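You operate a simulated robot arm through the tools that you are given. There is no shell and no other tool. Be economical: measure what you need, move in short steps, check, and stop when the job is done.

Carry out the task below with a simulated two-armed robot. There is one attempt and no reset: what you move stays moved.

## Task
Take the yellow clip peg and leave it on the tin shelf. Then take the plum jam jar with the latest date from the top of the wash table and put it on the top of the washer. Then take the bean tin from the top of the old side table and leave it on top of the black seed tray. Then fetch the bottle that says "deposit" from the top of the old side table and stand it on the top of the timber stand. The order counts. Set down upright: plum jam jar, bean tin, bottle.

It is judged by the outcome, as a careful person would: the job done as asked, and still so three seconds after it is handed in. It fails if anything else is knocked over, pushed out of place, dropped, spilled or broken.

## Robot
Two 7-joint arms with fingered hands on one trunk, on a base that drives. Base frame: it is fixed to the floor where the robot stands at the start and does not move with it; the origin is under the middle of the robot, x ahead of it, y to its left, z up. Readings come in mm, rad, newtons and seconds.
The left shoulder is at the start at [36, 214, 1072], the right one opposite. Places, roughly: bean tin [3000, 0, 750]; capped bottle, tall brown bottle [3250, 500, 750]; seed tray (22x15x5 cm) [2900, 600, 800]; tin shelf [1200, -600, 1300]; top of the timber stand [1200, 2400, 900]; top of the washer [-1200, -2500, 900]; yellow clip peg (8x2x2 cm) [600, -200, 800]. Payload 3.3 kg a hand.
Tool frame (each hand has its own): the origin (TCP) lies between the finger pads and is the grasp point; the fingertips stand 26 mm ahead of it; z points along the fingers, y is the line along which they close. Largest opening 132 mm; the body of the gripper starts 73 mm behind the TCP. The gripper is a hand of 2 fingers: y runs from the thumb to the fingers, the wrist lies at [0, 0, -224] in the tool frame, and closing takes about 1.5 s.
Orientation is that of the tool frame in the base frame, as a unit quaternion [x, y, z, w]. With the fingers straight down and closing along the base's y, the tool's x points along the base's -x, its y along +y and its z along -z.

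## Interface
- The arms move only by the tool arm_command. It takes "left_series", "right_series" or both (then of equal length, played together; a hand with none holds still); each is a list that holds one entry, the list of rows, each a list of 6 numbers: the shift along the tool's x, y, z in mm, then the turn, a rotation vector about the tool's x, y, z in rad. In form: [[[tx, ty, tz, ax, ay, az], ...]]. A call has 1 to 20 rows; each row shifts and turns the commanded pose from where the row before left it, along the tool's axes as they then stand. "left_fingers" and "right_fingers" are, for a hand that has rows, the finger opening in mm, from 0 to 132, set as the call begins (left out, the last holds). Rows are played at 5 a second. More than 50 mm and 0.15 rad between two rows, or a gripper value outside its range, and nothing of the call is played. A pose out of reach is approached as far as the arm can. The call stops where the force on the tool passes 40 N (or 10 N more than at its start, if that is more) or the arm is blocked; 0.2 s more then pass. Each finger travels about 153 mm/s and halts on what it meets, pressing with about 28 N; the grip force reading is that of the motor and also rises with nothing between the fingers. The clock runs only during rows and for 0.2 s after the last one: add rows that do not move to give the fingers time. The reply holds the time, the measured pose of the TCP, the force on the tool along the base axes, the opening and the grip force, in the units named above and with some noise, with the torque about the TCP (base axes, N m) and any sound that the robot's microphone picked up, and new pictures: "show" is both (left out), scene, wrist or none (wrist: the cameras of the hands that moved).
- Cameras (640 x 400 px; columns grow to the right, rows downward): "scene" is now at [113.7, -38.9, 1252.1]; the picture's right is [-0.40, -0.92, 0.00], its down [-0.47, 0.20, -0.86] and it looks along [0.79, -0.35, -0.51] (base axes); focal length 288 px, centre (320, 200). "left" rides on the left gripper at [-66, -3, -99] in its tool frame; the picture's right is [0.04, -1.00, 0.00], its down [0.83, 0.03, -0.55] and it looks along [0.55, 0.02, 0.83] (tool axes); focal length 261 px, centre (320, 200). "right" rides on the right gripper at [66, -3, -99] in its tool frame; the picture's right is [0.04, 1.00, 0.00], its down [-0.83, 0.03, -0.55] and it looks along [-0.55, 0.02, 0.83] (tool axes); focal length 261 px, centre (320, 200). There is no depth. A picture from a camera that has moved, and an enlarged one, comes with that camera's place and axes in the base frame and with its lens.
- lift_body(by): slides the trunk up (or, below 0, down) by that many mm; the arms and the scene camera ride with it, the base frame stays. It gives what a move gives, with no picture.
- base_move(legs): drives the robot by 1 to 6 legs, each [ahead, left, turn to the left] in mm, mm and rad, along the robot's own axes; the way and the turn of a leg run together, so that a leg with both is an arc; at most 1500 mm and 3.142 rad a leg. The arms and the cameras ride along, it lands a little off, and it stops where it bumps. It gives what a move gives, and a new picture of the scene camera.
- curl_fingers(finger1, thumb_bend, hand): sets how far each is bent, from 0 (flat) to 100 (curled in); at 30 the hand is open as for a grip, at 70 the pads meet at the TCP. One left out holds its place. A second passes; each finger stops where it meets its share of the squeeze, and holds until it gets a number again. A gripper value or a shape takes the hand back. It gives what a move gives, with no picture; readings hold the bend of each and the force on the fingers (four entries, about 0 where the hand has none), thumb and palm.
- preshape(shape, hand): the hand has 2 fingers and takes this shape, open, in about a second: jaw (thumb against the fingers, like two jaws); tri (thumb and two fingers); tip (a fingertip pinch); poke (one finger out to press); point (the index stretched); flat (the hand flat); cup (the hand cupped); fist (a fist). The gripper value then closes the fingers along that shape, each until it touches; the sizes above hold for jaw. It gives what a move gives, with no picture.
- turn_head(pan, tilt): turns the head with the scene camera to pan (to the left, within 1.501 rad either way) and tilt (down, from -0.506 to 1.204), counted from straight ahead of the robot. It gives what a move gives, and a new picture of the scene camera.
- inspect(camera, box): a new picture of the part [left, top, right, bottom] of that camera's present view, enlarged. The clock stands still meanwhile.
- job_done(): hands the job in; it is judged then, once.

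Go step by step. Nothing tells you exact positions but the pictures and the camera data: compare them with the known pose of the tool, close in by small moves and look again before you grip or let go. The budget is 165 turns and 260 pictures, counting those below and the enlarged ones. Unless the task says otherwise, let go and move clear before handing in, and close with one line.

The tools are called after ">>>" as a command line: name --argument value ..., lists and objects as JSON in quotes. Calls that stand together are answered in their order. arm_command: Moves the arms, as the interface text tells. Its arguments: {"type":"object","properties":{"left_series":{"type":"array"},"left_fingers":{"type":"number"},"right_series":{"type":"array"},"right_fingers":{"type":"number"},"show":{"type":"string","enum":["both","scene","wrist","none"]}},"required":[]} The other tools are called the same way: lift_body (by) slides the trunk up or down; preshape (shape, hand) gives the hand a shape; curl_fingers (finger1, thumb_bend, hand) moves the fingers one by one; base_move (legs) drives the base; turn_head (pan, tilt) turns the head that bears the scene camera; inspect (camera, box) takes an enlarged picture of a part of a camera's view; job_done () hands the job in.

At the start:

```text
clock: 0.0
left_eef_pos: [354.4, -15.1, 1051.3]
left_tcp_rot: [-0.017, 1.0, -0.026, 0.002]
left_force: [0.5, 0.3, 0.4]
left_moment: [0.0, -0.02, 0.03]
left_width: 132.2
left_gripper_force: 0.0
left_shape: jaw
left_bend: [30.0, 30.0]
left_finger forces: [0.0, 0.0, 0.0, 0.0, 0.0, 0.0]
right_eef_pos: [279.5, -379.1, 1065.7]
right_tcp_rot: [0.0, 1.0, 0.0, 0.0]
right_force: [0.1, -0.1, 0.3]
right_moment: [0.0, 0.03, 0.03]
right_width: 131.8
right_gripper_force: 0.1
right_shape: jaw
right_bend: [30.0, 30.0]
right_finger forces: [0.0, 0.0, 0.0, 0.0, 0.0, 0.0]
trunk travel left (down, up): [-355.0, 406.0]
robot x, y, heading: [-0.4, -1.0, -0.001]
head pan, tilt: [-0.414, 0.534]
```

scene: 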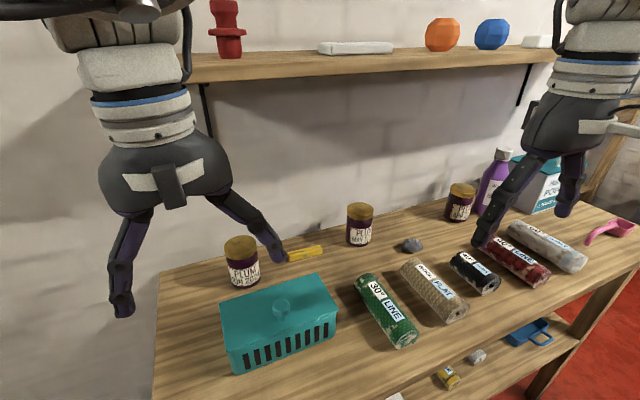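
right: 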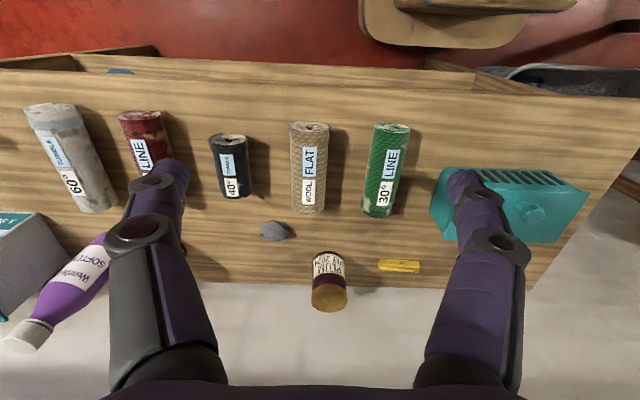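
left: 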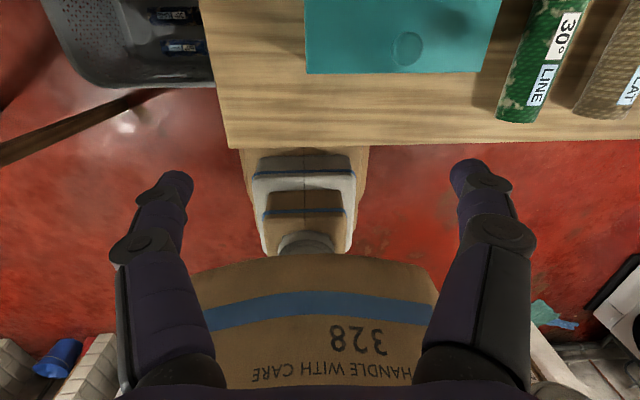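

I see the wash table with jam jars, rollers and the yellow peg at about [640, -232, 770]. First I look around for the shelf and the other furniture.

>>> turn_head --pan -0.5 --tilt -0.1

>>> inspect --camera "right" --box '[280, 200, 460, 320]'

```text
clock: 1.0
left_eef_pos: [356.8, -15.5, 1054.6]
left_tcp_rot: [-0.02, 0.999, -0.031, 0.003]
left_force: [0.8, -0.5, 0.1]
left_moment: [-0.02, 0.01, 0.03]
left_width: 132.2
left_gripper_force: 0.0
left_shape: jaw
left_bend: [30.0, 30.0]
left_finger forces: [0.1, 0.1, 0.0, 0.1, 0.0, 0.0]
right_eef_pos: [278.8, -380.4, 1065.6]
right_tcp_rot: [0.0, 1.0, 0.001, 0.0]
right_force: [0.1, -0.6, 0.1]
right_moment: [0.02, 0.02, -0.02]
right_width: 131.8
right_gripper_force: 0.0
right_shape: jaw
right_bend: [30.0, 30.0]
right_finger forces: [0.0, 0.0, 0.1, 0.0, 0.1, 0.1]
trunk travel left (down, up): [-355.0, 406.0]
robot x, y, heading: [-1.7, 1.2, -0.002]
head pan, tilt: [-0.499, -0.099]
camera scene: at [107.5, -44.4, 1310.1], right [-0.48, -0.88, 0.0], down [0.09, -0.05, -1.0], along [0.87, -0.48, 0.1], focal length 288 px, centre (320, 200)
```

scene: 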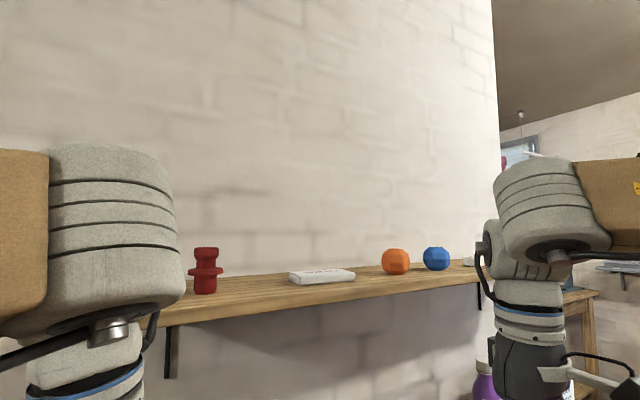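

```text
3.33 times, centred on (370, 260) of right
camera zoom: at [213.1, -381.9, 1163.3], right [-0.04, 1.0, 0.0], down [0.83, 0.03, 0.55], along [0.55, 0.02, -0.83], focal length 869 px, centre (153, 0)
```

zoom: 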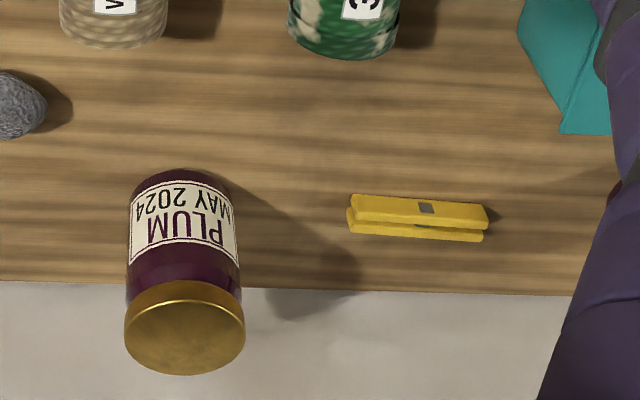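

The two views together put the table top at about z≈803, not 760, with the peg near [593, -212, 815]. A wooden shelf hangs above the table. I look right and left for other shelves.

>>> turn_head --pan -1.2 --tilt 0.1

>>> turn_head --pan 0.6 --tilt 0.1

>>> turn_head --pan 1.4 --tilt 0.2

```text
clock: 2.1
left_eef_pos: [356.2, -14.4, 1053.6]
left_tcp_rot: [-0.02, 0.999, -0.03, 0.002]
left_force: [0.0, 0.2, 0.0]
left_moment: [0.01, 0.0, 0.01]
left_width: 131.9
left_gripper_force: 0.0
left_shape: jaw
left_bend: [30.0, 30.0]
left_finger forces: [0.0, 0.0, 0.0, 0.1, 0.1, 0.0]
right_eef_pos: [278.9, -378.6, 1066.2]
right_tcp_rot: [0.0, 1.0, 0.001, 0.0]
right_force: [0.3, -0.1, -0.2]
right_moment: [-0.02, 0.0, 0.02]
right_width: 131.9
right_gripper_force: 0.1
right_shape: jaw
right_bend: [30.0, 30.0]
right_finger forces: [0.1, 0.0, 0.0, 0.1, 0.0, 0.0]
trunk travel left (down, up): [-355.0, 406.0]
robot x, y, heading: [-0.6, 0.9, -0.004]
head pan, tilt: [-1.201, 0.099]
camera scene: at [64.4, -88.5, 1292.3], right [-0.93, -0.36, 0.0], down [-0.04, 0.09, -1.0], along [0.36, -0.93, -0.1], focal length 288 px, centre (320, 200)
```

scene: 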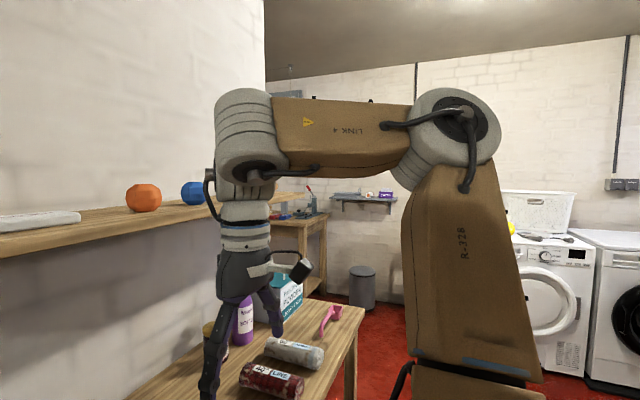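

```text
clock: 3.9
left_eef_pos: [356.0, -14.2, 1053.3]
left_tcp_rot: [-0.019, 0.999, -0.029, 0.003]
left_force: [-0.4, 0.6, 0.2]
left_moment: [0.04, 0.0, -0.03]
left_width: 132.0
left_gripper_force: 0.0
left_shape: jaw
left_bend: [30.0, 30.0]
left_finger forces: [0.0, 0.0, 0.0, 0.0, 0.0, 0.0]
right_eef_pos: [279.4, -378.3, 1065.9]
right_tcp_rot: [0.0, 1.0, 0.0, -0.001]
right_force: [-0.2, -0.3, 0.1]
right_moment: [0.02, 0.0, 0.02]
right_width: 131.9
right_gripper_force: 0.1
right_shape: jaw
right_bend: [30.0, 30.0]
right_finger forces: [0.1, 0.0, 0.0, 0.0, 0.0, 0.0]
trunk travel left (down, up): [-355.0, 406.0]
robot x, y, heading: [-0.3, -1.9, -0.005]
head pan, tilt: [0.6, 0.099]
camera scene: at [107.0, 49.2, 1292.3], right [0.56, -0.83, 0.0], down [-0.08, -0.06, -0.99], along [0.82, 0.56, -0.1], focal length 288 px, centre (320, 200)
```

scene: 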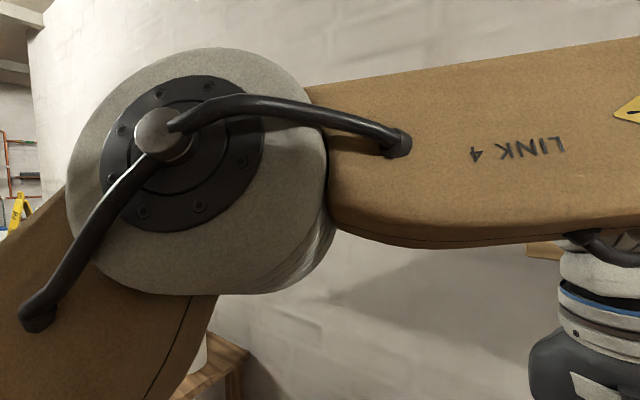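

```text
clock: 5.0
left_eef_pos: [356.6, -15.5, 1054.2]
left_tcp_rot: [-0.019, 0.999, -0.03, 0.003]
left_force: [-0.3, -0.6, -0.1]
left_moment: [-0.04, 0.03, 0.0]
left_width: 132.1
left_gripper_force: 0.0
left_shape: jaw
left_bend: [30.0, 30.0]
left_finger forces: [0.0, 0.1, 0.0, 0.0, 0.1, 0.0]
right_eef_pos: [279.8, -379.4, 1065.3]
right_tcp_rot: [0.0, 1.0, 0.0, 0.0]
right_force: [-0.1, 0.1, -0.4]
right_moment: [-0.03, 0.0, 0.02]
right_width: 131.7
right_gripper_force: 0.1
right_shape: jaw
right_bend: [30.0, 30.0]
right_finger forces: [0.1, 0.0, 0.0, 0.0, 0.1, 0.0]
trunk travel left (down, up): [-355.0, 406.0]
robot x, y, heading: [-1.4, 0.7, -0.003]
head pan, tilt: [1.4, 0.201]
camera scene: at [47.0, 89.1, 1282.9], right [0.99, -0.17, 0.0], down [-0.03, -0.2, -0.98], along [0.17, 0.97, -0.2], focal length 288 px, centre (320, 200)
```

scene: 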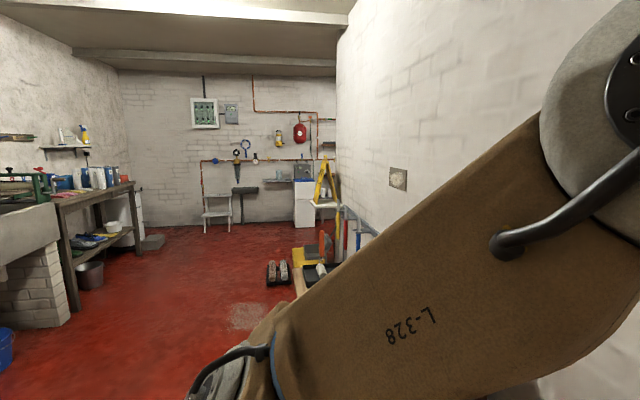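

The far side (tin shelf, side table) must lie behind this wall, which ends on the right near y≈-1090. I first tilt the right hand forward (the low wooden shelf hangs above the peg) and bring it near the peg, moving the left hand aside.

>>> arm_command --right_series '[[[0, 0, 0, 0, -0.1375, 0], [0, 0, 0, 0, -0.1375, 0], [0, 0, 0, 0, -0.1375, 0], [0, 0, 0, 0, -0.1375, 0], [-5.7, 27.3, 28.9, 0, 0, 0], [-5.7, 27.3, 28.9, 0, 0, 0], [-5.7, 27.3, 28.9, 0, 0, 0], [-5.7, 27.3, 28.9, 0, 0, 0], [-5.7, 27.3, 28.9, 0, 0, 0], [-5.7, 27.3, 28.9, 0, 0, 0], [0, 0, 0, 0, 0, 0]]]' --left_series '[[[0, 30, -10, 0, 0, 0], [0, 30, -10, 0, 0, 0], [0, 30, -10, 0, 0, 0], [0, 30, -10, 0, 0, 0], [0, 20, 0, 0, 0, 0], [0, 0, 0, 0, 0, 0], [0, 0, 0, 0, 0, 0], [0, 0, 0, 0, 0, 0], [0, 0, 0, 0, 0, 0], [0, 0, 0, 0, 0, 0], [0, 0, 0, 0, 0, 0]]]' --right_fingers 105 --show "none"

>>> turn_head --pan -0.4 --tilt 0.4

>>> inspect --camera "right" --box '[0, 0, 640, 400]'

```text
clock: 7.4
left_eef_pos: [350.3, 125.6, 1083.9]
left_tcp_rot: [-0.017, 1.0, -0.026, 0.002]
left_force: [1.0, -0.8, 0.1]
left_moment: [0.02, 0.0, 0.0]
left_width: 132.2
left_gripper_force: 0.1
left_shape: jaw
left_bend: [30.0, 30.0]
left_finger forces: [0.1, 0.0, 0.1, 0.0, 0.0, 0.0]
right_eef_pos: [405.1, -219.3, 955.9]
right_tcp_rot: [0.001, 0.962, 0.0, 0.272]
right_force: [0.8, 0.3, 0.2]
right_moment: [0.02, 0.0, 0.0]
right_width: 105.1
right_gripper_force: 0.0
right_shape: jaw
right_bend: [60.0, 43.0]
right_finger forces: [0.0, 0.0, 0.0, 0.1, 0.1, 0.1]
right hand out of reach, approached as far as the arm can: row 6, 10
trunk travel left (down, up): [-355.0, 406.0]
robot x, y, heading: [-0.6, 5.4, 0.004]
head pan, tilt: [1.4, 0.201]
```

```text
clock: 9.2
left_eef_pos: [349.9, 124.8, 1085.7]
left_tcp_rot: [-0.018, 1.0, -0.025, 0.002]
left_force: [0.4, 0.8, -0.7]
left_moment: [-0.01, 0.01, 0.04]
left_width: 132.0
left_gripper_force: 0.0
left_shape: jaw
left_bend: [30.0, 30.0]
left_finger forces: [0.0, 0.0, 0.0, 0.0, 0.1, 0.0]
right_eef_pos: [404.1, -219.4, 956.2]
right_tcp_rot: [0.0, 0.963, 0.001, 0.271]
right_force: [0.7, -0.5, -0.8]
right_moment: [0.02, 0.0, -0.02]
right_width: 105.2
right_gripper_force: 0.0
right_shape: jaw
right_bend: [60.0, 43.0]
right_finger forces: [0.0, 0.1, 0.0, 0.0, 0.0, 0.0]
trunk travel left (down, up): [-355.0, 406.0]
robot x, y, heading: [-1.5, -2.1, -0.0]
head pan, tilt: [-0.4, 0.4]
camera scene: at [116.5, -38.6, 1264.4], right [-0.39, -0.92, 0.0], down [-0.36, 0.15, -0.92], along [0.85, -0.36, -0.39], focal length 288 px, centre (320, 200)
```

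scene: 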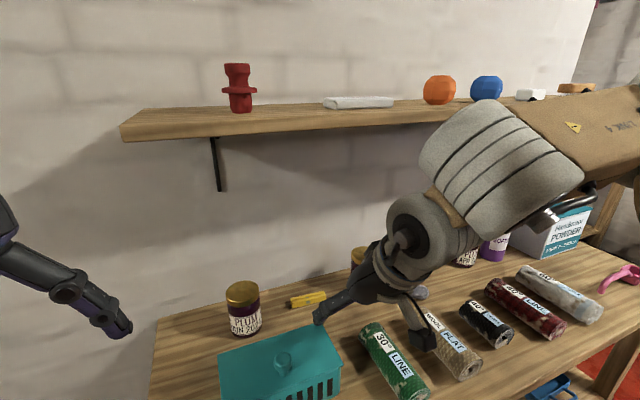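

```text
1.00 times, centred on (320, 200) of right
camera zoom: at [296.5, -222.0, 1004.7], right [-0.04, 1.0, -0.02], down [0.42, 0.03, 0.91], along [0.91, 0.02, -0.42], focal length 261 px, centre (320, 200)
```

zoom: 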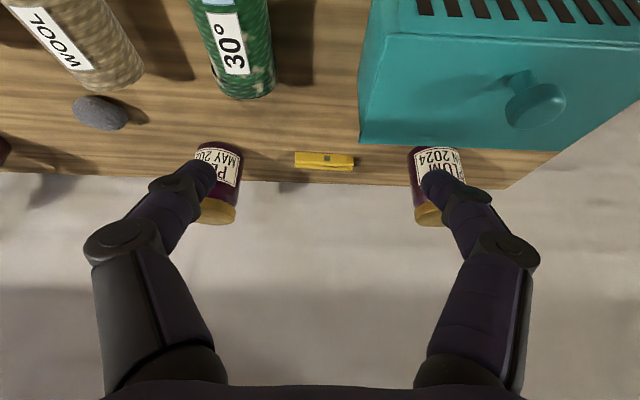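

The peg is confirmed at about [588, -211, 815]. I advance the tilted hand towards it in steps.

>>> arm_command --right_series '[[[-18.4, 0.5, 27.4, 0, 0, 0], [-18.4, 0.5, 27.4, 0, 0, 0], [-18.4, 0.5, 27.4, 0, 0, 0], [-18.4, 0.5, 27.4, 0, 0, 0], [0, 0, 0, 0, 0, 0]]]'

```text
clock: 10.4
left_eef_pos: [351.0, 125.4, 1083.4]
left_tcp_rot: [-0.016, 1.0, -0.026, 0.003]
left_force: [0.3, -0.1, 0.1]
left_moment: [0.03, 0.01, 0.04]
left_width: 132.0
left_gripper_force: 0.2
left_shape: jaw
left_bend: [30.0, 30.0]
left_finger forces: [0.0, 0.0, 0.0, 0.0, 0.0, 0.0]
right_eef_pos: [503.1, -229.8, 920.2]
right_tcp_rot: [-0.001, 0.962, 0.001, 0.273]
right_force: [0.3, -0.4, 0.3]
right_moment: [-0.02, 0.0, 0.02]
right_width: 105.3
right_gripper_force: 0.1
right_shape: jaw
right_bend: [60.0, 43.0]
right_finger forces: [0.0, 0.1, 0.0, 0.0, 0.1, 0.0]
right hand out of reach, approached as far as the arm can: row 2, 4
trunk travel left (down, up): [-355.0, 406.0]
robot x, y, heading: [3.2, -0.4, -0.001]
head pan, tilt: [-0.4, 0.4]
camera scene: at [116.8, -38.9, 1264.3], right [-0.39, -0.92, 0.0], down [-0.36, 0.15, -0.92], along [0.85, -0.36, -0.39], focal length 288 px, centre (320, 200)
camera right: at [393.9, -232.4, 968.2], right [-0.04, 1.0, -0.02], down [0.42, 0.03, 0.91], along [0.91, 0.03, -0.42], focal length 261 px, centre (320, 200)
```

scene: 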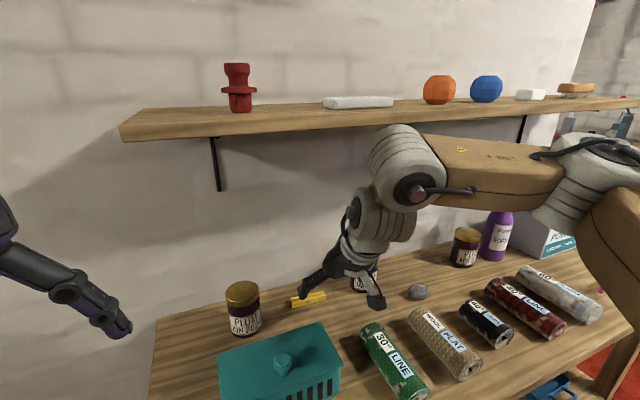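
right: 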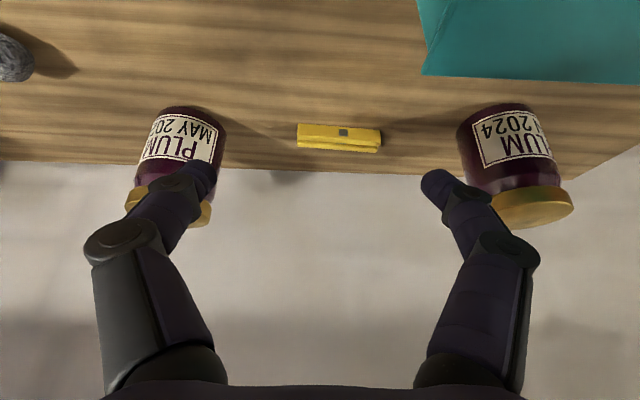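

The hand cannot fully reach its pose because the elbow is too folded. I lift it a little and back the base off 150 mm for room.

>>> arm_command --right_series '[[[-15.7, 0, -25.5, 0, 0, 0], [-15.7, 0, -25.5, 0, 0, 0], [0, 0, 0, 0, 0, 0]]]' --show "none"

>>> base_move --legs '[[-150, 0, 0]]'

```text
clock: 11.2
left_eef_pos: [350.0, 124.4, 1084.7]
left_tcp_rot: [-0.018, 0.999, -0.027, 0.002]
left_force: [-0.4, -0.4, -0.2]
left_moment: [-0.01, 0.02, -0.01]
left_width: 132.0
left_gripper_force: 0.0
left_shape: jaw
left_bend: [30.0, 30.0]
left_finger forces: [0.0, 0.1, 0.1, 0.1, 0.0, 0.0]
right_eef_pos: [500.3, -237.3, 977.3]
right_tcp_rot: [-0.001, 0.962, 0.002, 0.272]
right_force: [0.5, -0.4, -0.9]
right_moment: [-0.01, -0.01, 0.02]
right_width: 105.0
right_gripper_force: 0.0
right_shape: jaw
right_bend: [60.0, 43.0]
right_finger forces: [0.1, 0.0, 0.0, 0.0, 0.1, 0.0]
right hand out of reach, approached as far as the arm can: row 1, 2
trunk travel left (down, up): [-355.0, 406.0]
robot x, y, heading: [-0.1, -1.1, -0.004]
head pan, tilt: [-0.4, 0.4]
```

```text
clock: 12.6
left_eef_pos: [197.7, 122.9, 1085.3]
left_tcp_rot: [-0.015, 1.0, -0.026, 0.003]
left_force: [-0.1, 0.4, 0.0]
left_moment: [0.01, 0.0, 0.02]
left_width: 131.9
left_gripper_force: 0.0
left_shape: jaw
left_bend: [30.0, 30.0]
left_finger forces: [0.0, 0.0, 0.1, 0.0, 0.1, 0.1]
right_eef_pos: [347.1, -238.9, 977.8]
right_tcp_rot: [0.001, 0.962, 0.001, 0.273]
right_force: [0.7, 0.0, 0.6]
right_moment: [-0.04, -0.02, -0.03]
right_width: 105.2
right_gripper_force: 0.0
right_shape: jaw
right_bend: [60.0, 43.0]
right_finger forces: [0.0, 0.0, 0.0, 0.0, 0.1, 0.0]
trunk travel left (down, up): [-355.0, 406.0]
robot x, y, heading: [-151.6, 0.6, -0.003]
head pan, tilt: [-0.4, 0.4]
camera scene: at [-35.9, -38.8, 1264.5], right [-0.39, -0.92, 0.0], down [-0.36, 0.15, -0.92], along [0.85, -0.36, -0.39], focal length 288 px, centre (320, 200)
```

scene: 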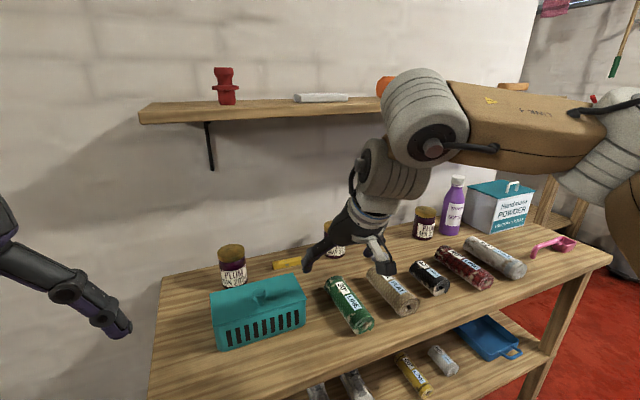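

There is more room now. I advance again towards the peg.

>>> arm_command --right_series '[[[-26.8, 0, 28.1, 0, 0, 0], [-26.8, 0, 28.1, 0, 0, 0], [-26.8, 0, 28.1, 0, 0, 0], [-26.8, 0, 28.1, 0, 0, 0], [0, 0, 0, 0, 0, 0]]]'

```text
clock: 13.8
left_eef_pos: [199.2, 124.7, 1084.0]
left_tcp_rot: [-0.016, 1.0, -0.026, 0.002]
left_force: [-0.2, 0.9, -0.2]
left_moment: [-0.04, 0.02, -0.03]
left_width: 131.9
left_gripper_force: 0.0
left_shape: jaw
left_bend: [30.0, 30.0]
left_finger forces: [0.0, 0.0, 0.0, 0.1, 0.0, 0.1]
right_eef_pos: [412.4, -275.7, 958.5]
right_tcp_rot: [0.001, 0.962, 0.001, 0.273]
right_force: [-0.5, -0.2, -0.1]
right_moment: [0.0, 0.02, -0.02]
right_width: 105.0
right_gripper_force: 0.1
right_shape: jaw
right_bend: [60.0, 43.0]
right_finger forces: [0.1, 0.0, 0.0, 0.0, 0.1, 0.0]
right hand out of reach, approached as far as the arm can: row 1, 2, 3, 4
trunk travel left (down, up): [-355.0, 406.0]
robot x, y, heading: [-155.9, -2.1, 0.002]
head pan, tilt: [-0.4, 0.4]
camera scene: at [-34.6, -38.9, 1264.3], right [-0.39, -0.92, 0.0], down [-0.36, 0.15, -0.92], along [0.85, -0.36, -0.39], focal length 288 px, centre (320, 200)
camera right: at [304.2, -278.8, 1007.2], right [-0.03, 1.0, -0.02], down [0.42, 0.03, 0.91], along [0.91, 0.02, -0.42], focal length 261 px, centre (320, 200)
```

scene: 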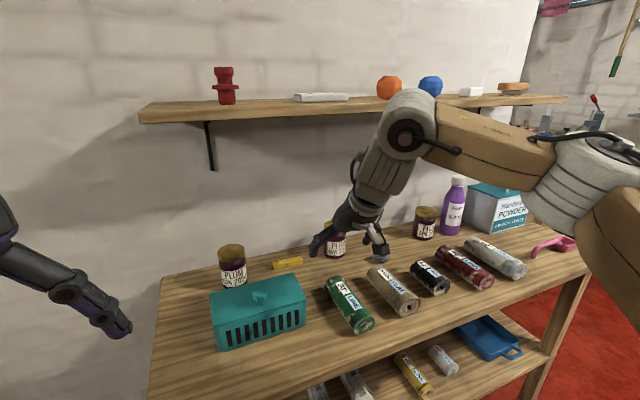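
right: 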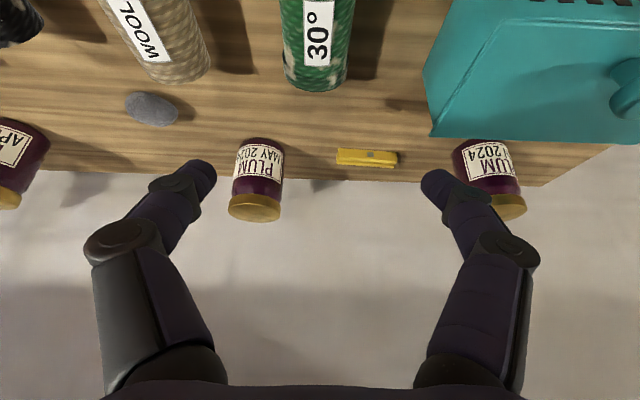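

Tilted forward, the arm runs out of reach; tool-down should fit under the shelf with low clearance. I retract, straighten the hand, and turn it 90° so it can pass between the teal box and the green roller.

>>> arm_command --right_series '[[[32, 0, -29.7, 0, 0, 0], [32, 0, -29.7, 0, 0, 0], [32, 0, -29.7, 0, 0, 0], [32, 0, -29.7, 0, 0, 0], [32, 0, -29.7, 0, 0, 0], [32, 0, -29.7, 0, 0, 0], [32, 0, -29.7, 0, 0, 0], [0, 0, 0, 0, 0.1375, 0], [0, 0, 0, 0, 0.1375, 0], [0, 0, 0, 0, 0.1375, 0], [0, 0, 0, 0, 0.1375, 0], [0, 0, 0, 0, 0, 0]]]' --show "none"

>>> arm_command --right_series '[[[0, 0, 0, 0, 0, -0.1428], [0, 0, 0, 0, 0, -0.1428], [0, 0, 0, 0, 0, -0.1428], [0, 0, 0, 0, 0, -0.1428], [0, 0, 0, 0, 0, -0.1428], [0, 0, 0, 0, 0, -0.1428], [0, 0, 0, 0, 0, -0.1428], [0, 0, 0, 0, 0, -0.1428], [0, 0, 0, 0, 0, -0.1428], [0, 0, 0, 0, 0, -0.1428], [0, 0, 0, 0, 0, -0.1428], [0, 0, 0, 0, 0, 0]]]' --right_fingers 60 --show "both"

```text
clock: 16.4
left_eef_pos: [199.3, 125.1, 1085.4]
left_tcp_rot: [-0.016, 1.0, -0.025, 0.002]
left_force: [-0.1, -0.7, -0.1]
left_moment: [0.04, 0.02, 0.02]
left_width: 131.9
left_gripper_force: 0.0
left_shape: jaw
left_bend: [30.0, 30.0]
left_finger forces: [0.0, 0.0, 0.1, 0.0, 0.0, 0.0]
right_eef_pos: [152.0, -274.8, 1055.1]
right_tcp_rot: [0.001, 1.0, 0.004, 0.001]
right_force: [-0.3, 0.9, 0.9]
right_moment: [-0.02, -0.01, 0.01]
right_width: 105.0
right_gripper_force: 0.1
right_shape: jaw
right_bend: [60.0, 43.0]
right_finger forces: [0.0, 0.0, 0.0, 0.1, 0.0, 0.0]
right hand out of reach, approached as far as the arm can: row 5, 6, 7, 11
trunk travel left (down, up): [-355.0, 406.0]
robot x, y, heading: [-148.0, -3.8, -0.003]
head pan, tilt: [-0.4, 0.4]
```

```text
clock: 19.0
left_eef_pos: [199.3, 123.9, 1083.9]
left_tcp_rot: [-0.015, 1.0, -0.026, 0.002]
left_force: [1.4, 0.2, -0.4]
left_moment: [0.04, 0.01, -0.01]
left_width: 132.1
left_gripper_force: 0.1
left_shape: jaw
left_bend: [30.0, 30.0]
left_finger forces: [0.0, 0.1, 0.0, 0.1, 0.0, 0.1]
right_eef_pos: [150.2, -274.9, 1056.2]
right_tcp_rot: [-0.707, 0.707, 0.001, 0.003]
right_force: [0.7, 0.2, -0.8]
right_moment: [0.02, -0.01, -0.02]
right_width: 60.7
right_gripper_force: 0.0
right_shape: jaw
right_bend: [73.0, 70.0]
right_finger forces: [0.1, 0.1, 0.0, 0.0, 0.1, 0.1]
trunk travel left (down, up): [-355.0, 406.0]
robot x, y, heading: [-151.9, -1.7, -0.003]
head pan, tilt: [-0.4, 0.4]
camera scene: at [-34.7, -38.9, 1264.4], right [-0.39, -0.92, 0.0], down [-0.36, 0.15, -0.92], along [0.85, -0.36, -0.39], focal length 288 px, centre (320, 200)
camera right: at [153.2, -341.4, 1152.7], right [-1.0, -0.04, 0.0], down [-0.04, 0.83, 0.56], along [-0.02, 0.56, -0.83], focal length 261 px, centre (320, 200)
```

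scene: 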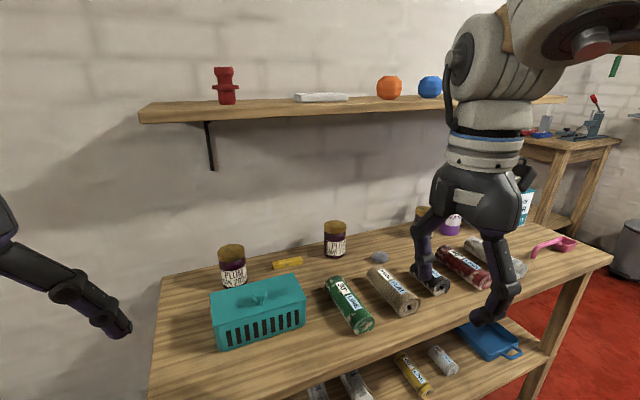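
right: 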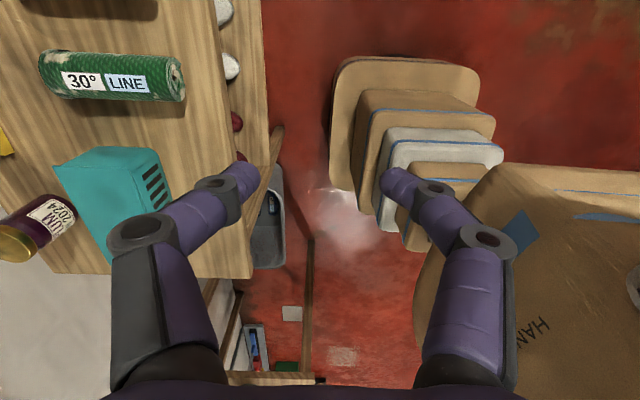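

The hand is turned 90°. Now I drive closer (a bit right) and line the hand up with the gap in front of the peg.

>>> base_move --legs '[[155, -80, 0]]'

>>> arm_command --right_series '[[[-33.5, 0, 0, 0, 0, 0], [-33.5, 0, 0, 0, 0, 0], [-33.5, 0, 0, 0, 0, 0], [-33.5, 0, 0, 0, 0, 0], [0, 0, 40, 0, 0, 0], [0, 0, 40, 0, 0, 0], [0, 0, 40, 0, 0, 0], [0, 0, 0, 0, 0, 0]]]'

```text
clock: 20.5
left_eef_pos: [355.6, 44.6, 1082.9]
left_tcp_rot: [-0.017, 1.0, -0.026, 0.002]
left_force: [0.1, 0.0, 0.8]
left_moment: [-0.02, 0.01, 0.02]
left_width: 132.1
left_gripper_force: 0.1
left_shape: jaw
left_bend: [30.0, 30.0]
left_finger forces: [0.0, 0.1, 0.0, 0.0, 0.0, 0.1]
right_eef_pos: [309.1, -355.5, 1055.5]
right_tcp_rot: [-0.707, 0.707, 0.002, 0.002]
right_force: [-0.1, 0.0, 0.1]
right_moment: [0.04, 0.03, 0.02]
right_width: 60.7
right_gripper_force: 0.0
right_shape: jaw
right_bend: [73.0, 70.0]
right_finger forces: [0.0, 0.1, 0.0, 0.0, 0.0, 0.0]
trunk travel left (down, up): [-355.0, 406.0]
robot x, y, heading: [6.5, -79.6, -0.002]
head pan, tilt: [-0.4, 0.4]
camera scene: at [122.9, -119.6, 1264.2], right [-0.39, -0.92, 0.0], down [-0.36, 0.15, -0.92], along [0.85, -0.36, -0.39], focal length 288 px, centre (320, 200)
```

scene: 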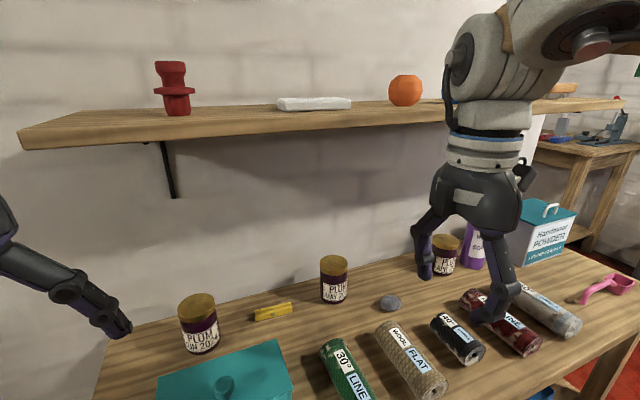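

```text
clock: 22.3
left_eef_pos: [355.9, 45.0, 1083.3]
left_tcp_rot: [-0.017, 1.0, -0.026, 0.003]
left_force: [0.5, -1.0, 0.5]
left_moment: [0.0, -0.01, -0.01]
left_width: 132.0
left_gripper_force: 0.0
left_shape: jaw
left_bend: [30.0, 30.0]
left_finger forces: [0.0, 0.0, 0.0, 0.0, 0.1, 0.0]
right_eef_pos: [274.6, -297.8, 921.3]
right_tcp_rot: [0.707, -0.707, 0.0, -0.002]
right_force: [0.4, 0.7, -0.2]
right_moment: [0.03, -0.01, 0.03]
right_width: 60.4
right_gripper_force: 0.1
right_shape: jaw
right_bend: [73.0, 70.0]
right_finger forces: [0.0, 0.1, 0.1, 0.1, 0.1, 0.1]
right hand out of reach, approached as far as the arm can: row 1, 2, 3, 4
trunk travel left (down, up): [-355.0, 406.0]
robot x, y, heading: [10.0, -79.5, -0.003]
head pan, tilt: [-0.4, 0.4]
camera scene: at [121.5, -118.9, 1264.4], right [-0.39, -0.92, 0.0], down [-0.36, 0.15, -0.92], along [0.85, -0.36, -0.39], focal length 288 px, centre (320, 200)
camera right: at [276.3, -364.3, 1017.7], right [-1.0, -0.04, 0.0], down [-0.04, 0.83, 0.56], along [-0.02, 0.56, -0.83], focal length 261 px, centre (320, 200)
```

scene: 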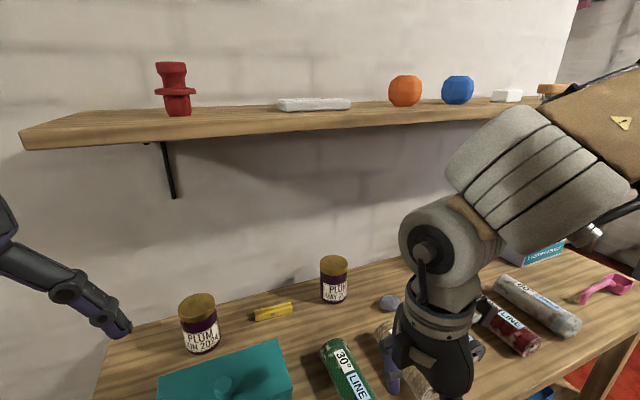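
right: 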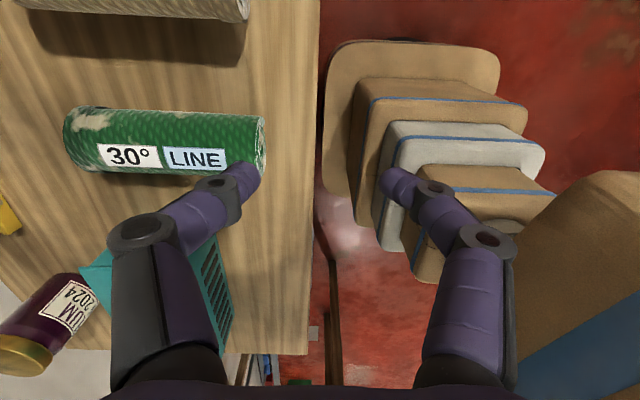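

The hand can't come left this close to the body. I move it forward a little and check.

>>> arm_command --right_series '[[[0, -30, 0, 0, 0, 0], [0, -30, 0, 0, 0, 0], [0, -20, 0, 0, 0, 0], [0, 0, 0, 0, 0, 0]]]'

```text
clock: 23.3
left_eef_pos: [355.8, 45.1, 1084.9]
left_tcp_rot: [-0.017, 1.0, -0.026, 0.002]
left_force: [0.3, 0.5, -0.2]
left_moment: [0.02, -0.02, 0.06]
left_width: 132.0
left_gripper_force: 0.0
left_shape: jaw
left_bend: [30.0, 30.0]
left_finger forces: [0.0, 0.0, 0.0, 0.0, 0.0, 0.0]
right_eef_pos: [350.3, -305.3, 918.7]
right_tcp_rot: [-0.707, 0.707, 0.001, 0.005]
right_force: [0.4, 0.3, -0.5]
right_moment: [0.0, 0.01, -0.02]
right_width: 60.3
right_gripper_force: 0.0
right_shape: jaw
right_bend: [73.0, 70.0]
right_finger forces: [0.0, 0.0, 0.1, 0.1, 0.0, 0.1]
right hand out of reach, approached as far as the arm can: row 3
trunk travel left (down, up): [-355.0, 406.0]
robot x, y, heading: [6.6, -77.5, -0.006]
head pan, tilt: [-0.4, 0.4]
camera scene: at [121.7, -119.0, 1264.4], right [-0.39, -0.92, 0.0], down [-0.36, 0.15, -0.92], along [0.85, -0.36, -0.39], focal length 288 px, centre (320, 200)
camera right: at [351.7, -372.6, 1016.2], right [-1.0, -0.04, 0.0], down [-0.04, 0.83, 0.56], along [-0.02, 0.56, -0.83], focal length 261 px, centre (320, 200)
```

scene: 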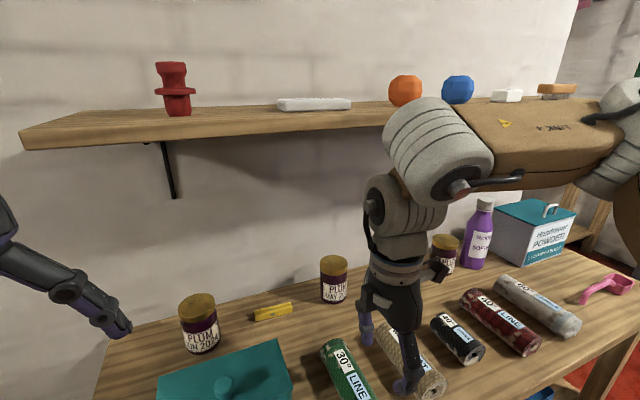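
right: 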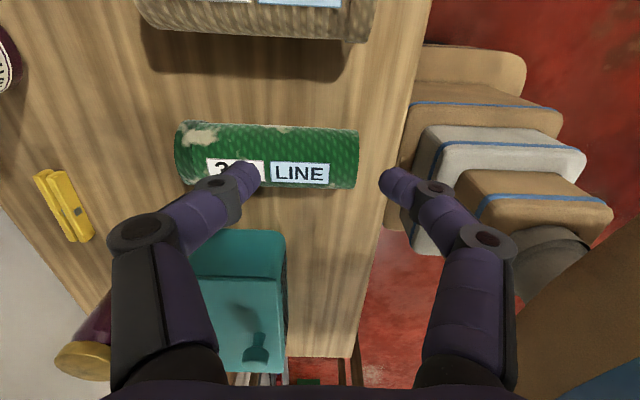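

>>> arm_command --right_series '[[[-28, 0, 0, 0, 0, 0], [-28, 0, 0, 0, 0, 0], [-28, 0, 0, 0, 0, 0], [0, 0, 0, 0, 0, 0]]]' --show "none"

```text
clock: 24.3
left_eef_pos: [355.0, 44.2, 1083.5]
left_tcp_rot: [-0.017, 1.0, -0.026, 0.002]
left_force: [0.6, -0.2, 0.6]
left_moment: [0.01, -0.01, -0.06]
left_width: 131.9
left_gripper_force: 0.0
left_shape: jaw
left_bend: [30.0, 30.0]
left_finger forces: [0.0, 0.1, 0.0, 0.0, 0.0, 0.0]
right_eef_pos: [339.5, -302.3, 926.4]
right_tcp_rot: [0.708, -0.706, -0.002, -0.005]
right_force: [0.3, 0.0, 0.2]
right_moment: [0.0, 0.03, -0.01]
right_width: 60.5
right_gripper_force: 0.0
right_shape: jaw
right_bend: [73.0, 70.0]
right_finger forces: [0.0, 0.0, 0.0, 0.0, 0.1, 0.0]
right hand out of reach, approached as far as the arm can: row 1, 2, 3
trunk travel left (down, up): [-355.0, 406.0]
robot x, y, heading: [4.1, -80.2, -0.002]
head pan, tilt: [-0.4, 0.4]
```

The right arm won't move inside its shoulder line, so I shift the base left instead; the gap between box and roller is about y -265..-200, so I aim for y≈-230.

>>> base_move --legs '[[15, 72, 0]]'

>>> inspect --camera "right" --box '[0, 0, 640, 400]'

```text
clock: 25.3
left_eef_pos: [371.3, 118.5, 1084.5]
left_tcp_rot: [-0.015, 0.999, -0.028, 0.002]
left_force: [0.6, -0.4, 0.0]
left_moment: [-0.02, 0.0, 0.0]
left_width: 132.0
left_gripper_force: 0.1
left_shape: jaw
left_bend: [30.0, 30.0]
left_finger forces: [0.1, 0.0, 0.0, 0.1, 0.0, 0.0]
right_eef_pos: [353.6, -229.7, 926.1]
right_tcp_rot: [-0.706, 0.709, 0.002, 0.003]
right_force: [-0.3, 0.6, 0.9]
right_moment: [0.0, -0.02, -0.01]
right_width: 60.5
right_gripper_force: 0.0
right_shape: jaw
right_bend: [73.0, 70.0]
right_finger forces: [0.1, 0.0, 0.0, 0.1, 0.1, 0.0]
trunk travel left (down, up): [-355.0, 406.0]
robot x, y, heading: [20.3, -6.7, -0.005]
head pan, tilt: [-0.4, 0.4]
camera scene: at [137.1, -44.6, 1264.4], right [-0.39, -0.92, 0.0], down [-0.36, 0.15, -0.92], along [0.85, -0.36, -0.39], focal length 288 px, centre (320, 200)
```

scene: 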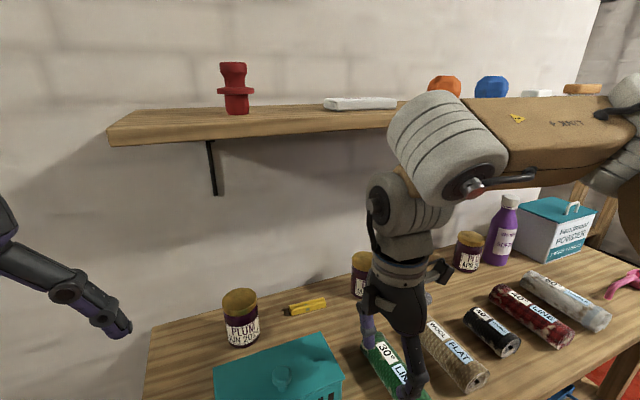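

```text
1.00 times, centred on (320, 200) of right
camera zoom: at [355.9, -295.5, 1023.0], right [-1.0, -0.04, 0.0], down [-0.03, 0.83, 0.56], along [-0.02, 0.56, -0.83], focal length 261 px, centre (320, 200)
```

zoom: 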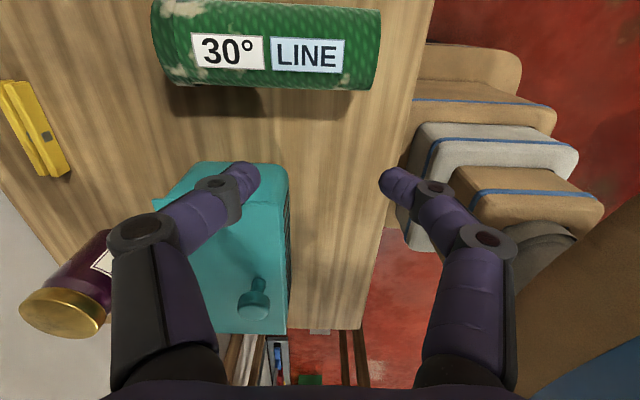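

Lowered at y=-230, the fingers will pass through the gap. I go down to z≈848 and forward.

>>> arm_command --right_series '[[[0, 0, 26, 0, 0, 0], [0, 0, 26, 0, 0, 0], [0, 0, 26, 0, 0, 0], [0, 0, 0, 0, 0, 0]]]' --show "wrist"

```text
clock: 26.3
left_eef_pos: [370.9, 117.0, 1083.9]
left_tcp_rot: [-0.016, 1.0, -0.026, 0.002]
left_force: [0.6, 0.6, 0.0]
left_moment: [-0.01, -0.02, -0.04]
left_width: 131.8
left_gripper_force: 0.0
left_shape: jaw
left_bend: [30.0, 30.0]
left_finger forces: [0.0, 0.0, 0.0, 0.0, 0.0, 0.1]
right_eef_pos: [353.8, -229.5, 847.8]
right_tcp_rot: [-0.706, 0.708, 0.001, 0.005]
right_force: [0.2, 0.9, 0.4]
right_moment: [-0.02, 0.03, 0.04]
right_width: 60.3
right_gripper_force: 0.0
right_shape: jaw
right_bend: [73.0, 70.0]
right_finger forces: [0.0, 0.0, 0.0, 0.1, 0.0, 0.0]
trunk travel left (down, up): [-355.0, 406.0]
robot x, y, heading: [18.6, -9.3, -0.0]
head pan, tilt: [-0.4, 0.4]
camera right: at [355.6, -295.0, 944.9], right [-1.0, -0.04, -0.01], down [-0.03, 0.83, 0.56], along [-0.02, 0.56, -0.83], focal length 261 px, centre (320, 200)
```

right: 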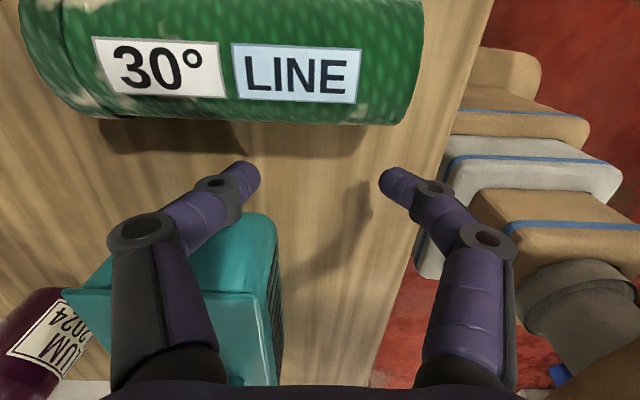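

>>> arm_command --right_series '[[[0, -28, 0, 0, 0, 0], [0, -28, 0, 0, 0, 0], [0, -28, 0, 0, 0, 0], [0, -28, 0, 0, 0, 0], [0, 0, 0, 0, 0, 0]]]'

```text
clock: 27.5
left_eef_pos: [371.6, 117.3, 1083.4]
left_tcp_rot: [-0.015, 1.0, -0.026, 0.002]
left_force: [0.2, 0.9, -0.4]
left_moment: [-0.04, 0.0, 0.01]
left_width: 131.8
left_gripper_force: 0.0
left_shape: jaw
left_bend: [30.0, 30.0]
left_finger forces: [0.1, 0.0, 0.1, 0.0, 0.0, 0.1]
right_eef_pos: [439.7, -271.5, 851.6]
right_tcp_rot: [-0.706, 0.708, 0.002, 0.006]
right_force: [-0.5, -0.5, 0.9]
right_moment: [-0.01, 0.0, -0.05]
right_width: 60.5
right_gripper_force: 0.0
right_shape: jaw
right_bend: [73.0, 70.0]
right_finger forces: [0.6, 0.0, 0.0, 0.0, 0.0, 0.1]
right hand out of reach, approached as far as the arm can: row 1, 2, 3, 4
trunk travel left (down, up): [-355.0, 406.0]
robot x, y, heading: [18.5, -4.7, -0.002]
head pan, tilt: [-0.4, 0.4]
camera scene: at [136.7, -46.0, 1264.4], right [-0.39, -0.92, 0.0], down [-0.36, 0.15, -0.92], along [0.85, -0.36, -0.39], focal length 288 px, centre (320, 200)
camera right: at [440.6, -338.5, 948.9], right [-1.0, -0.04, -0.01], down [-0.04, 0.83, 0.56], along [-0.02, 0.56, -0.83], focal length 261 px, centre (320, 200)
```

scene: 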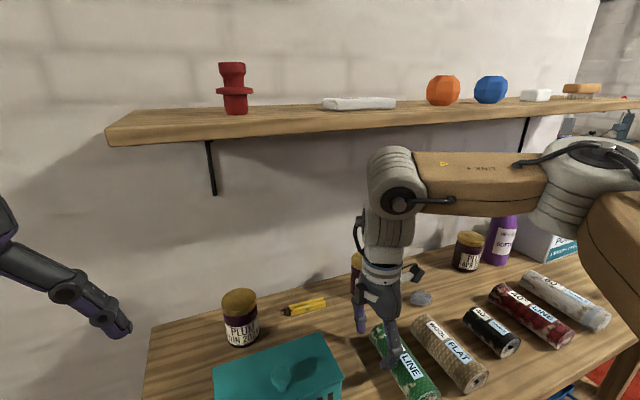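
right: 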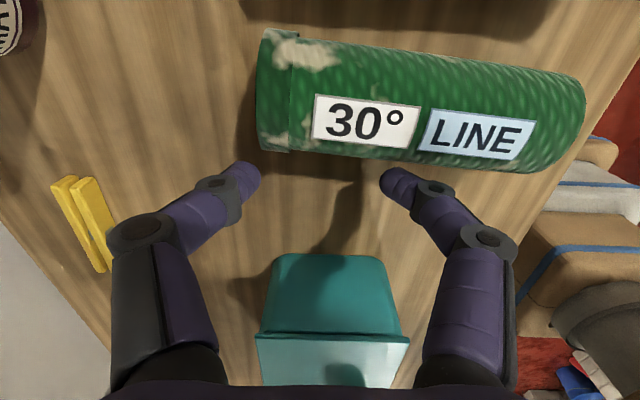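

The hand drifted to y=-271 and touched the green roller slightly, so I stop there. I move the base left to free it, then back the hand up and out before trying a higher trunk.

>>> base_move --legs '[[0, 30, 0]]'

>>> arm_command --right_series '[[[0, 25, 0, 0, 0, 0], [0, 25, -10, 0, 0, 0], [0, 25, -25, 0, 0, 0], [0, 20, -25, 0, 0, 0], [0, 10, -25, 0, 0, 0], [0, 0, 0, 0, 0, 0]]]'

```text
clock: 28.3
left_eef_pos: [371.6, 147.4, 1084.6]
left_tcp_rot: [-0.015, 1.0, -0.027, 0.002]
left_force: [0.2, 0.5, -0.1]
left_moment: [-0.04, -0.01, -0.01]
left_width: 131.8
left_gripper_force: 0.1
left_shape: jaw
left_bend: [30.0, 30.0]
left_finger forces: [0.0, 0.1, 0.0, 0.0, 0.0, 0.1]
right_eef_pos: [438.8, -241.8, 852.6]
right_tcp_rot: [-0.707, 0.708, 0.001, 0.006]
right_force: [0.5, -0.1, -0.6]
right_moment: [-0.04, 0.04, 0.0]
right_width: 60.6
right_gripper_force: 0.0
right_shape: jaw
right_bend: [73.0, 70.0]
right_finger forces: [0.0, 0.0, 0.1, 0.0, 0.1, 0.0]
trunk travel left (down, up): [-355.0, 406.0]
robot x, y, heading: [20.6, 23.5, -0.005]
head pan, tilt: [-0.4, 0.4]
camera scene: at [136.9, -14.5, 1264.4], right [-0.39, -0.92, 0.0], down [-0.36, 0.15, -0.92], along [0.85, -0.36, -0.39], focal length 288 px, centre (320, 200)
```

scene: 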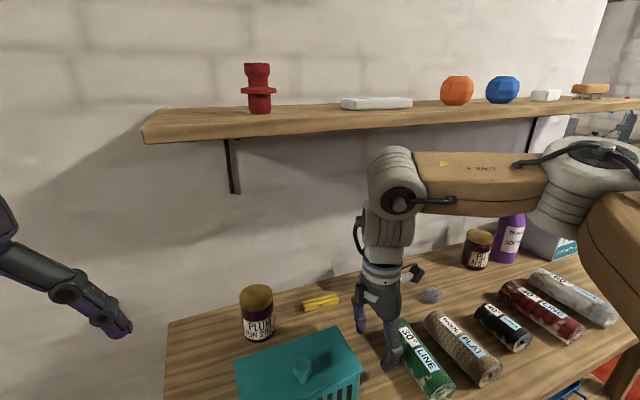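

```text
clock: 29.7
left_eef_pos: [371.0, 146.3, 1083.1]
left_tcp_rot: [-0.016, 1.0, -0.026, 0.002]
left_force: [0.1, -0.3, -0.7]
left_moment: [0.02, -0.02, -0.02]
left_width: 132.0
left_gripper_force: 0.0
left_shape: jaw
left_bend: [30.0, 30.0]
left_finger forces: [0.0, 0.0, 0.1, 0.0, 0.1, 0.0]
right_eef_pos: [333.3, -241.3, 935.0]
right_tcp_rot: [-0.706, 0.708, 0.003, 0.007]
right_force: [0.2, -0.2, 0.6]
right_moment: [0.01, -0.02, 0.01]
right_width: 60.2
right_gripper_force: 0.0
right_shape: jaw
right_bend: [73.0, 70.0]
right_finger forces: [0.1, 0.0, 0.0, 0.1, 0.0, 0.1]
trunk travel left (down, up): [-355.0, 406.0]
robot x, y, heading: [19.2, 23.5, -0.003]
head pan, tilt: [-0.4, 0.4]
camera scene: at [137.2, -16.5, 1264.3], right [-0.39, -0.92, 0.0], down [-0.36, 0.15, -0.92], along [0.85, -0.36, -0.39], focal length 288 px, centre (320, 200)
camera right: at [334.1, -307.8, 1032.1], right [-1.0, -0.04, -0.01], down [-0.04, 0.83, 0.56], along [-0.02, 0.56, -0.83], focal length 261 px, centre (320, 200)
```

scene: 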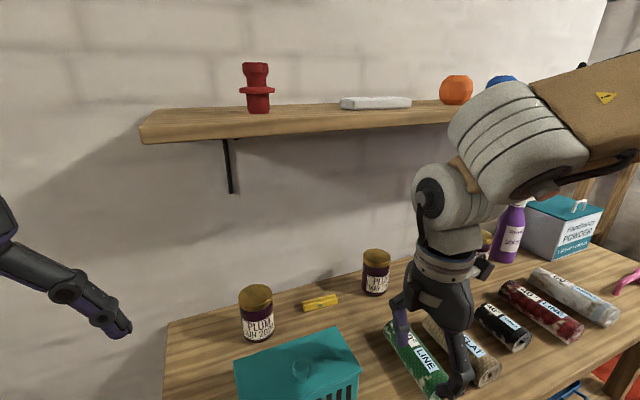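
right: 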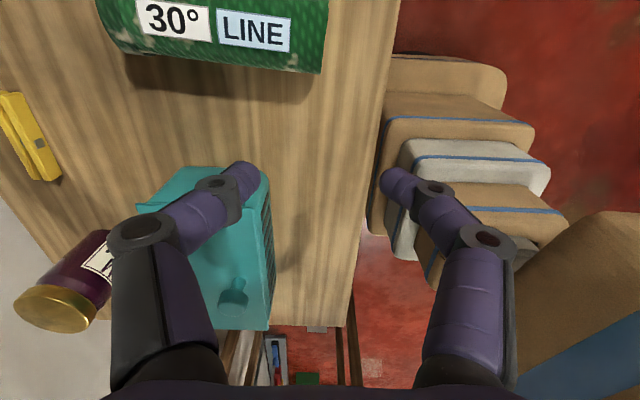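

I back the robot into free space to find out which hand pose can reach the peg's relative position without any risk to the table.

>>> base_move --legs '[[-440, 0, 0]]'

>>> arm_command --right_series '[[[0, 0, 27, 0, 0, 0], [0, 0, 27, 0, 0, 0], [0, 0, 27, 0, 0, 0], [0, -45, 0, 0, 0, 0], [0, -45, 0, 0, 0, 0], [0, -45, 0, 0, 0, 0], [0, -45, 0, 0, 0, 0], [0, 0, 0, 0, 0, 0]]]' --show "none"

```text
clock: 32.3
left_eef_pos: [-50.3, 146.5, 1084.1]
left_tcp_rot: [-0.012, 1.0, -0.026, 0.002]
left_force: [-0.1, -0.7, 0.5]
left_moment: [0.0, 0.0, -0.01]
left_width: 132.3
left_gripper_force: 0.0
left_shape: jaw
left_bend: [30.0, 30.0]
left_finger forces: [0.1, 0.1, 0.0, 0.1, 0.1, 0.0]
right_eef_pos: [-92.8, -240.8, 936.6]
right_tcp_rot: [-0.702, 0.712, 0.002, 0.007]
right_force: [0.1, -0.1, 0.2]
right_moment: [-0.01, -0.05, 0.02]
right_width: 60.3
right_gripper_force: 0.0
right_shape: jaw
right_bend: [73.0, 70.0]
right_finger forces: [0.0, 0.0, 0.0, 0.1, 0.1, 0.0]
trunk travel left (down, up): [-355.0, 406.0]
robot x, y, heading: [-401.3, 26.9, -0.013]
head pan, tilt: [-0.4, 0.4]
camera scene: at [-286.8, -14.0, 1264.4], right [-0.4, -0.92, 0.0], down [-0.36, 0.16, -0.92], along [0.84, -0.37, -0.39], focal length 288 px, centre (320, 200)
```

scene: 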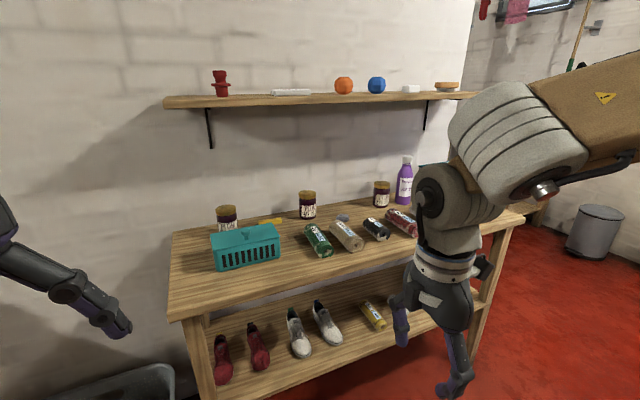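

```text
clock: 34.1
left_eef_pos: [-50.7, 148.5, 1083.3]
left_tcp_rot: [-0.011, 1.0, -0.026, 0.002]
left_force: [-0.2, -0.3, 0.3]
left_moment: [0.03, 0.01, 0.0]
left_width: 131.9
left_gripper_force: 0.1
left_shape: jaw
left_bend: [30.0, 30.0]
left_finger forces: [0.0, 0.0, 0.1, 0.0, 0.0, 0.1]
right_eef_pos: [40.9, -270.1, 853.5]
right_tcp_rot: [-0.703, 0.712, 0.002, 0.008]
right_force: [0.6, 0.0, 0.7]
right_moment: [-0.01, 0.0, 0.01]
right_width: 60.3
right_gripper_force: 0.1
right_shape: jaw
right_bend: [73.0, 70.0]
right_finger forces: [0.0, 0.0, 0.0, 0.0, 0.0, 0.1]
right hand out of reach, approached as far as the arm can: row 6, 7
trunk travel left (down, up): [-355.0, 406.0]
robot x, y, heading: [-401.7, 28.0, -0.018]
head pan, tilt: [-0.4, 0.4]
```

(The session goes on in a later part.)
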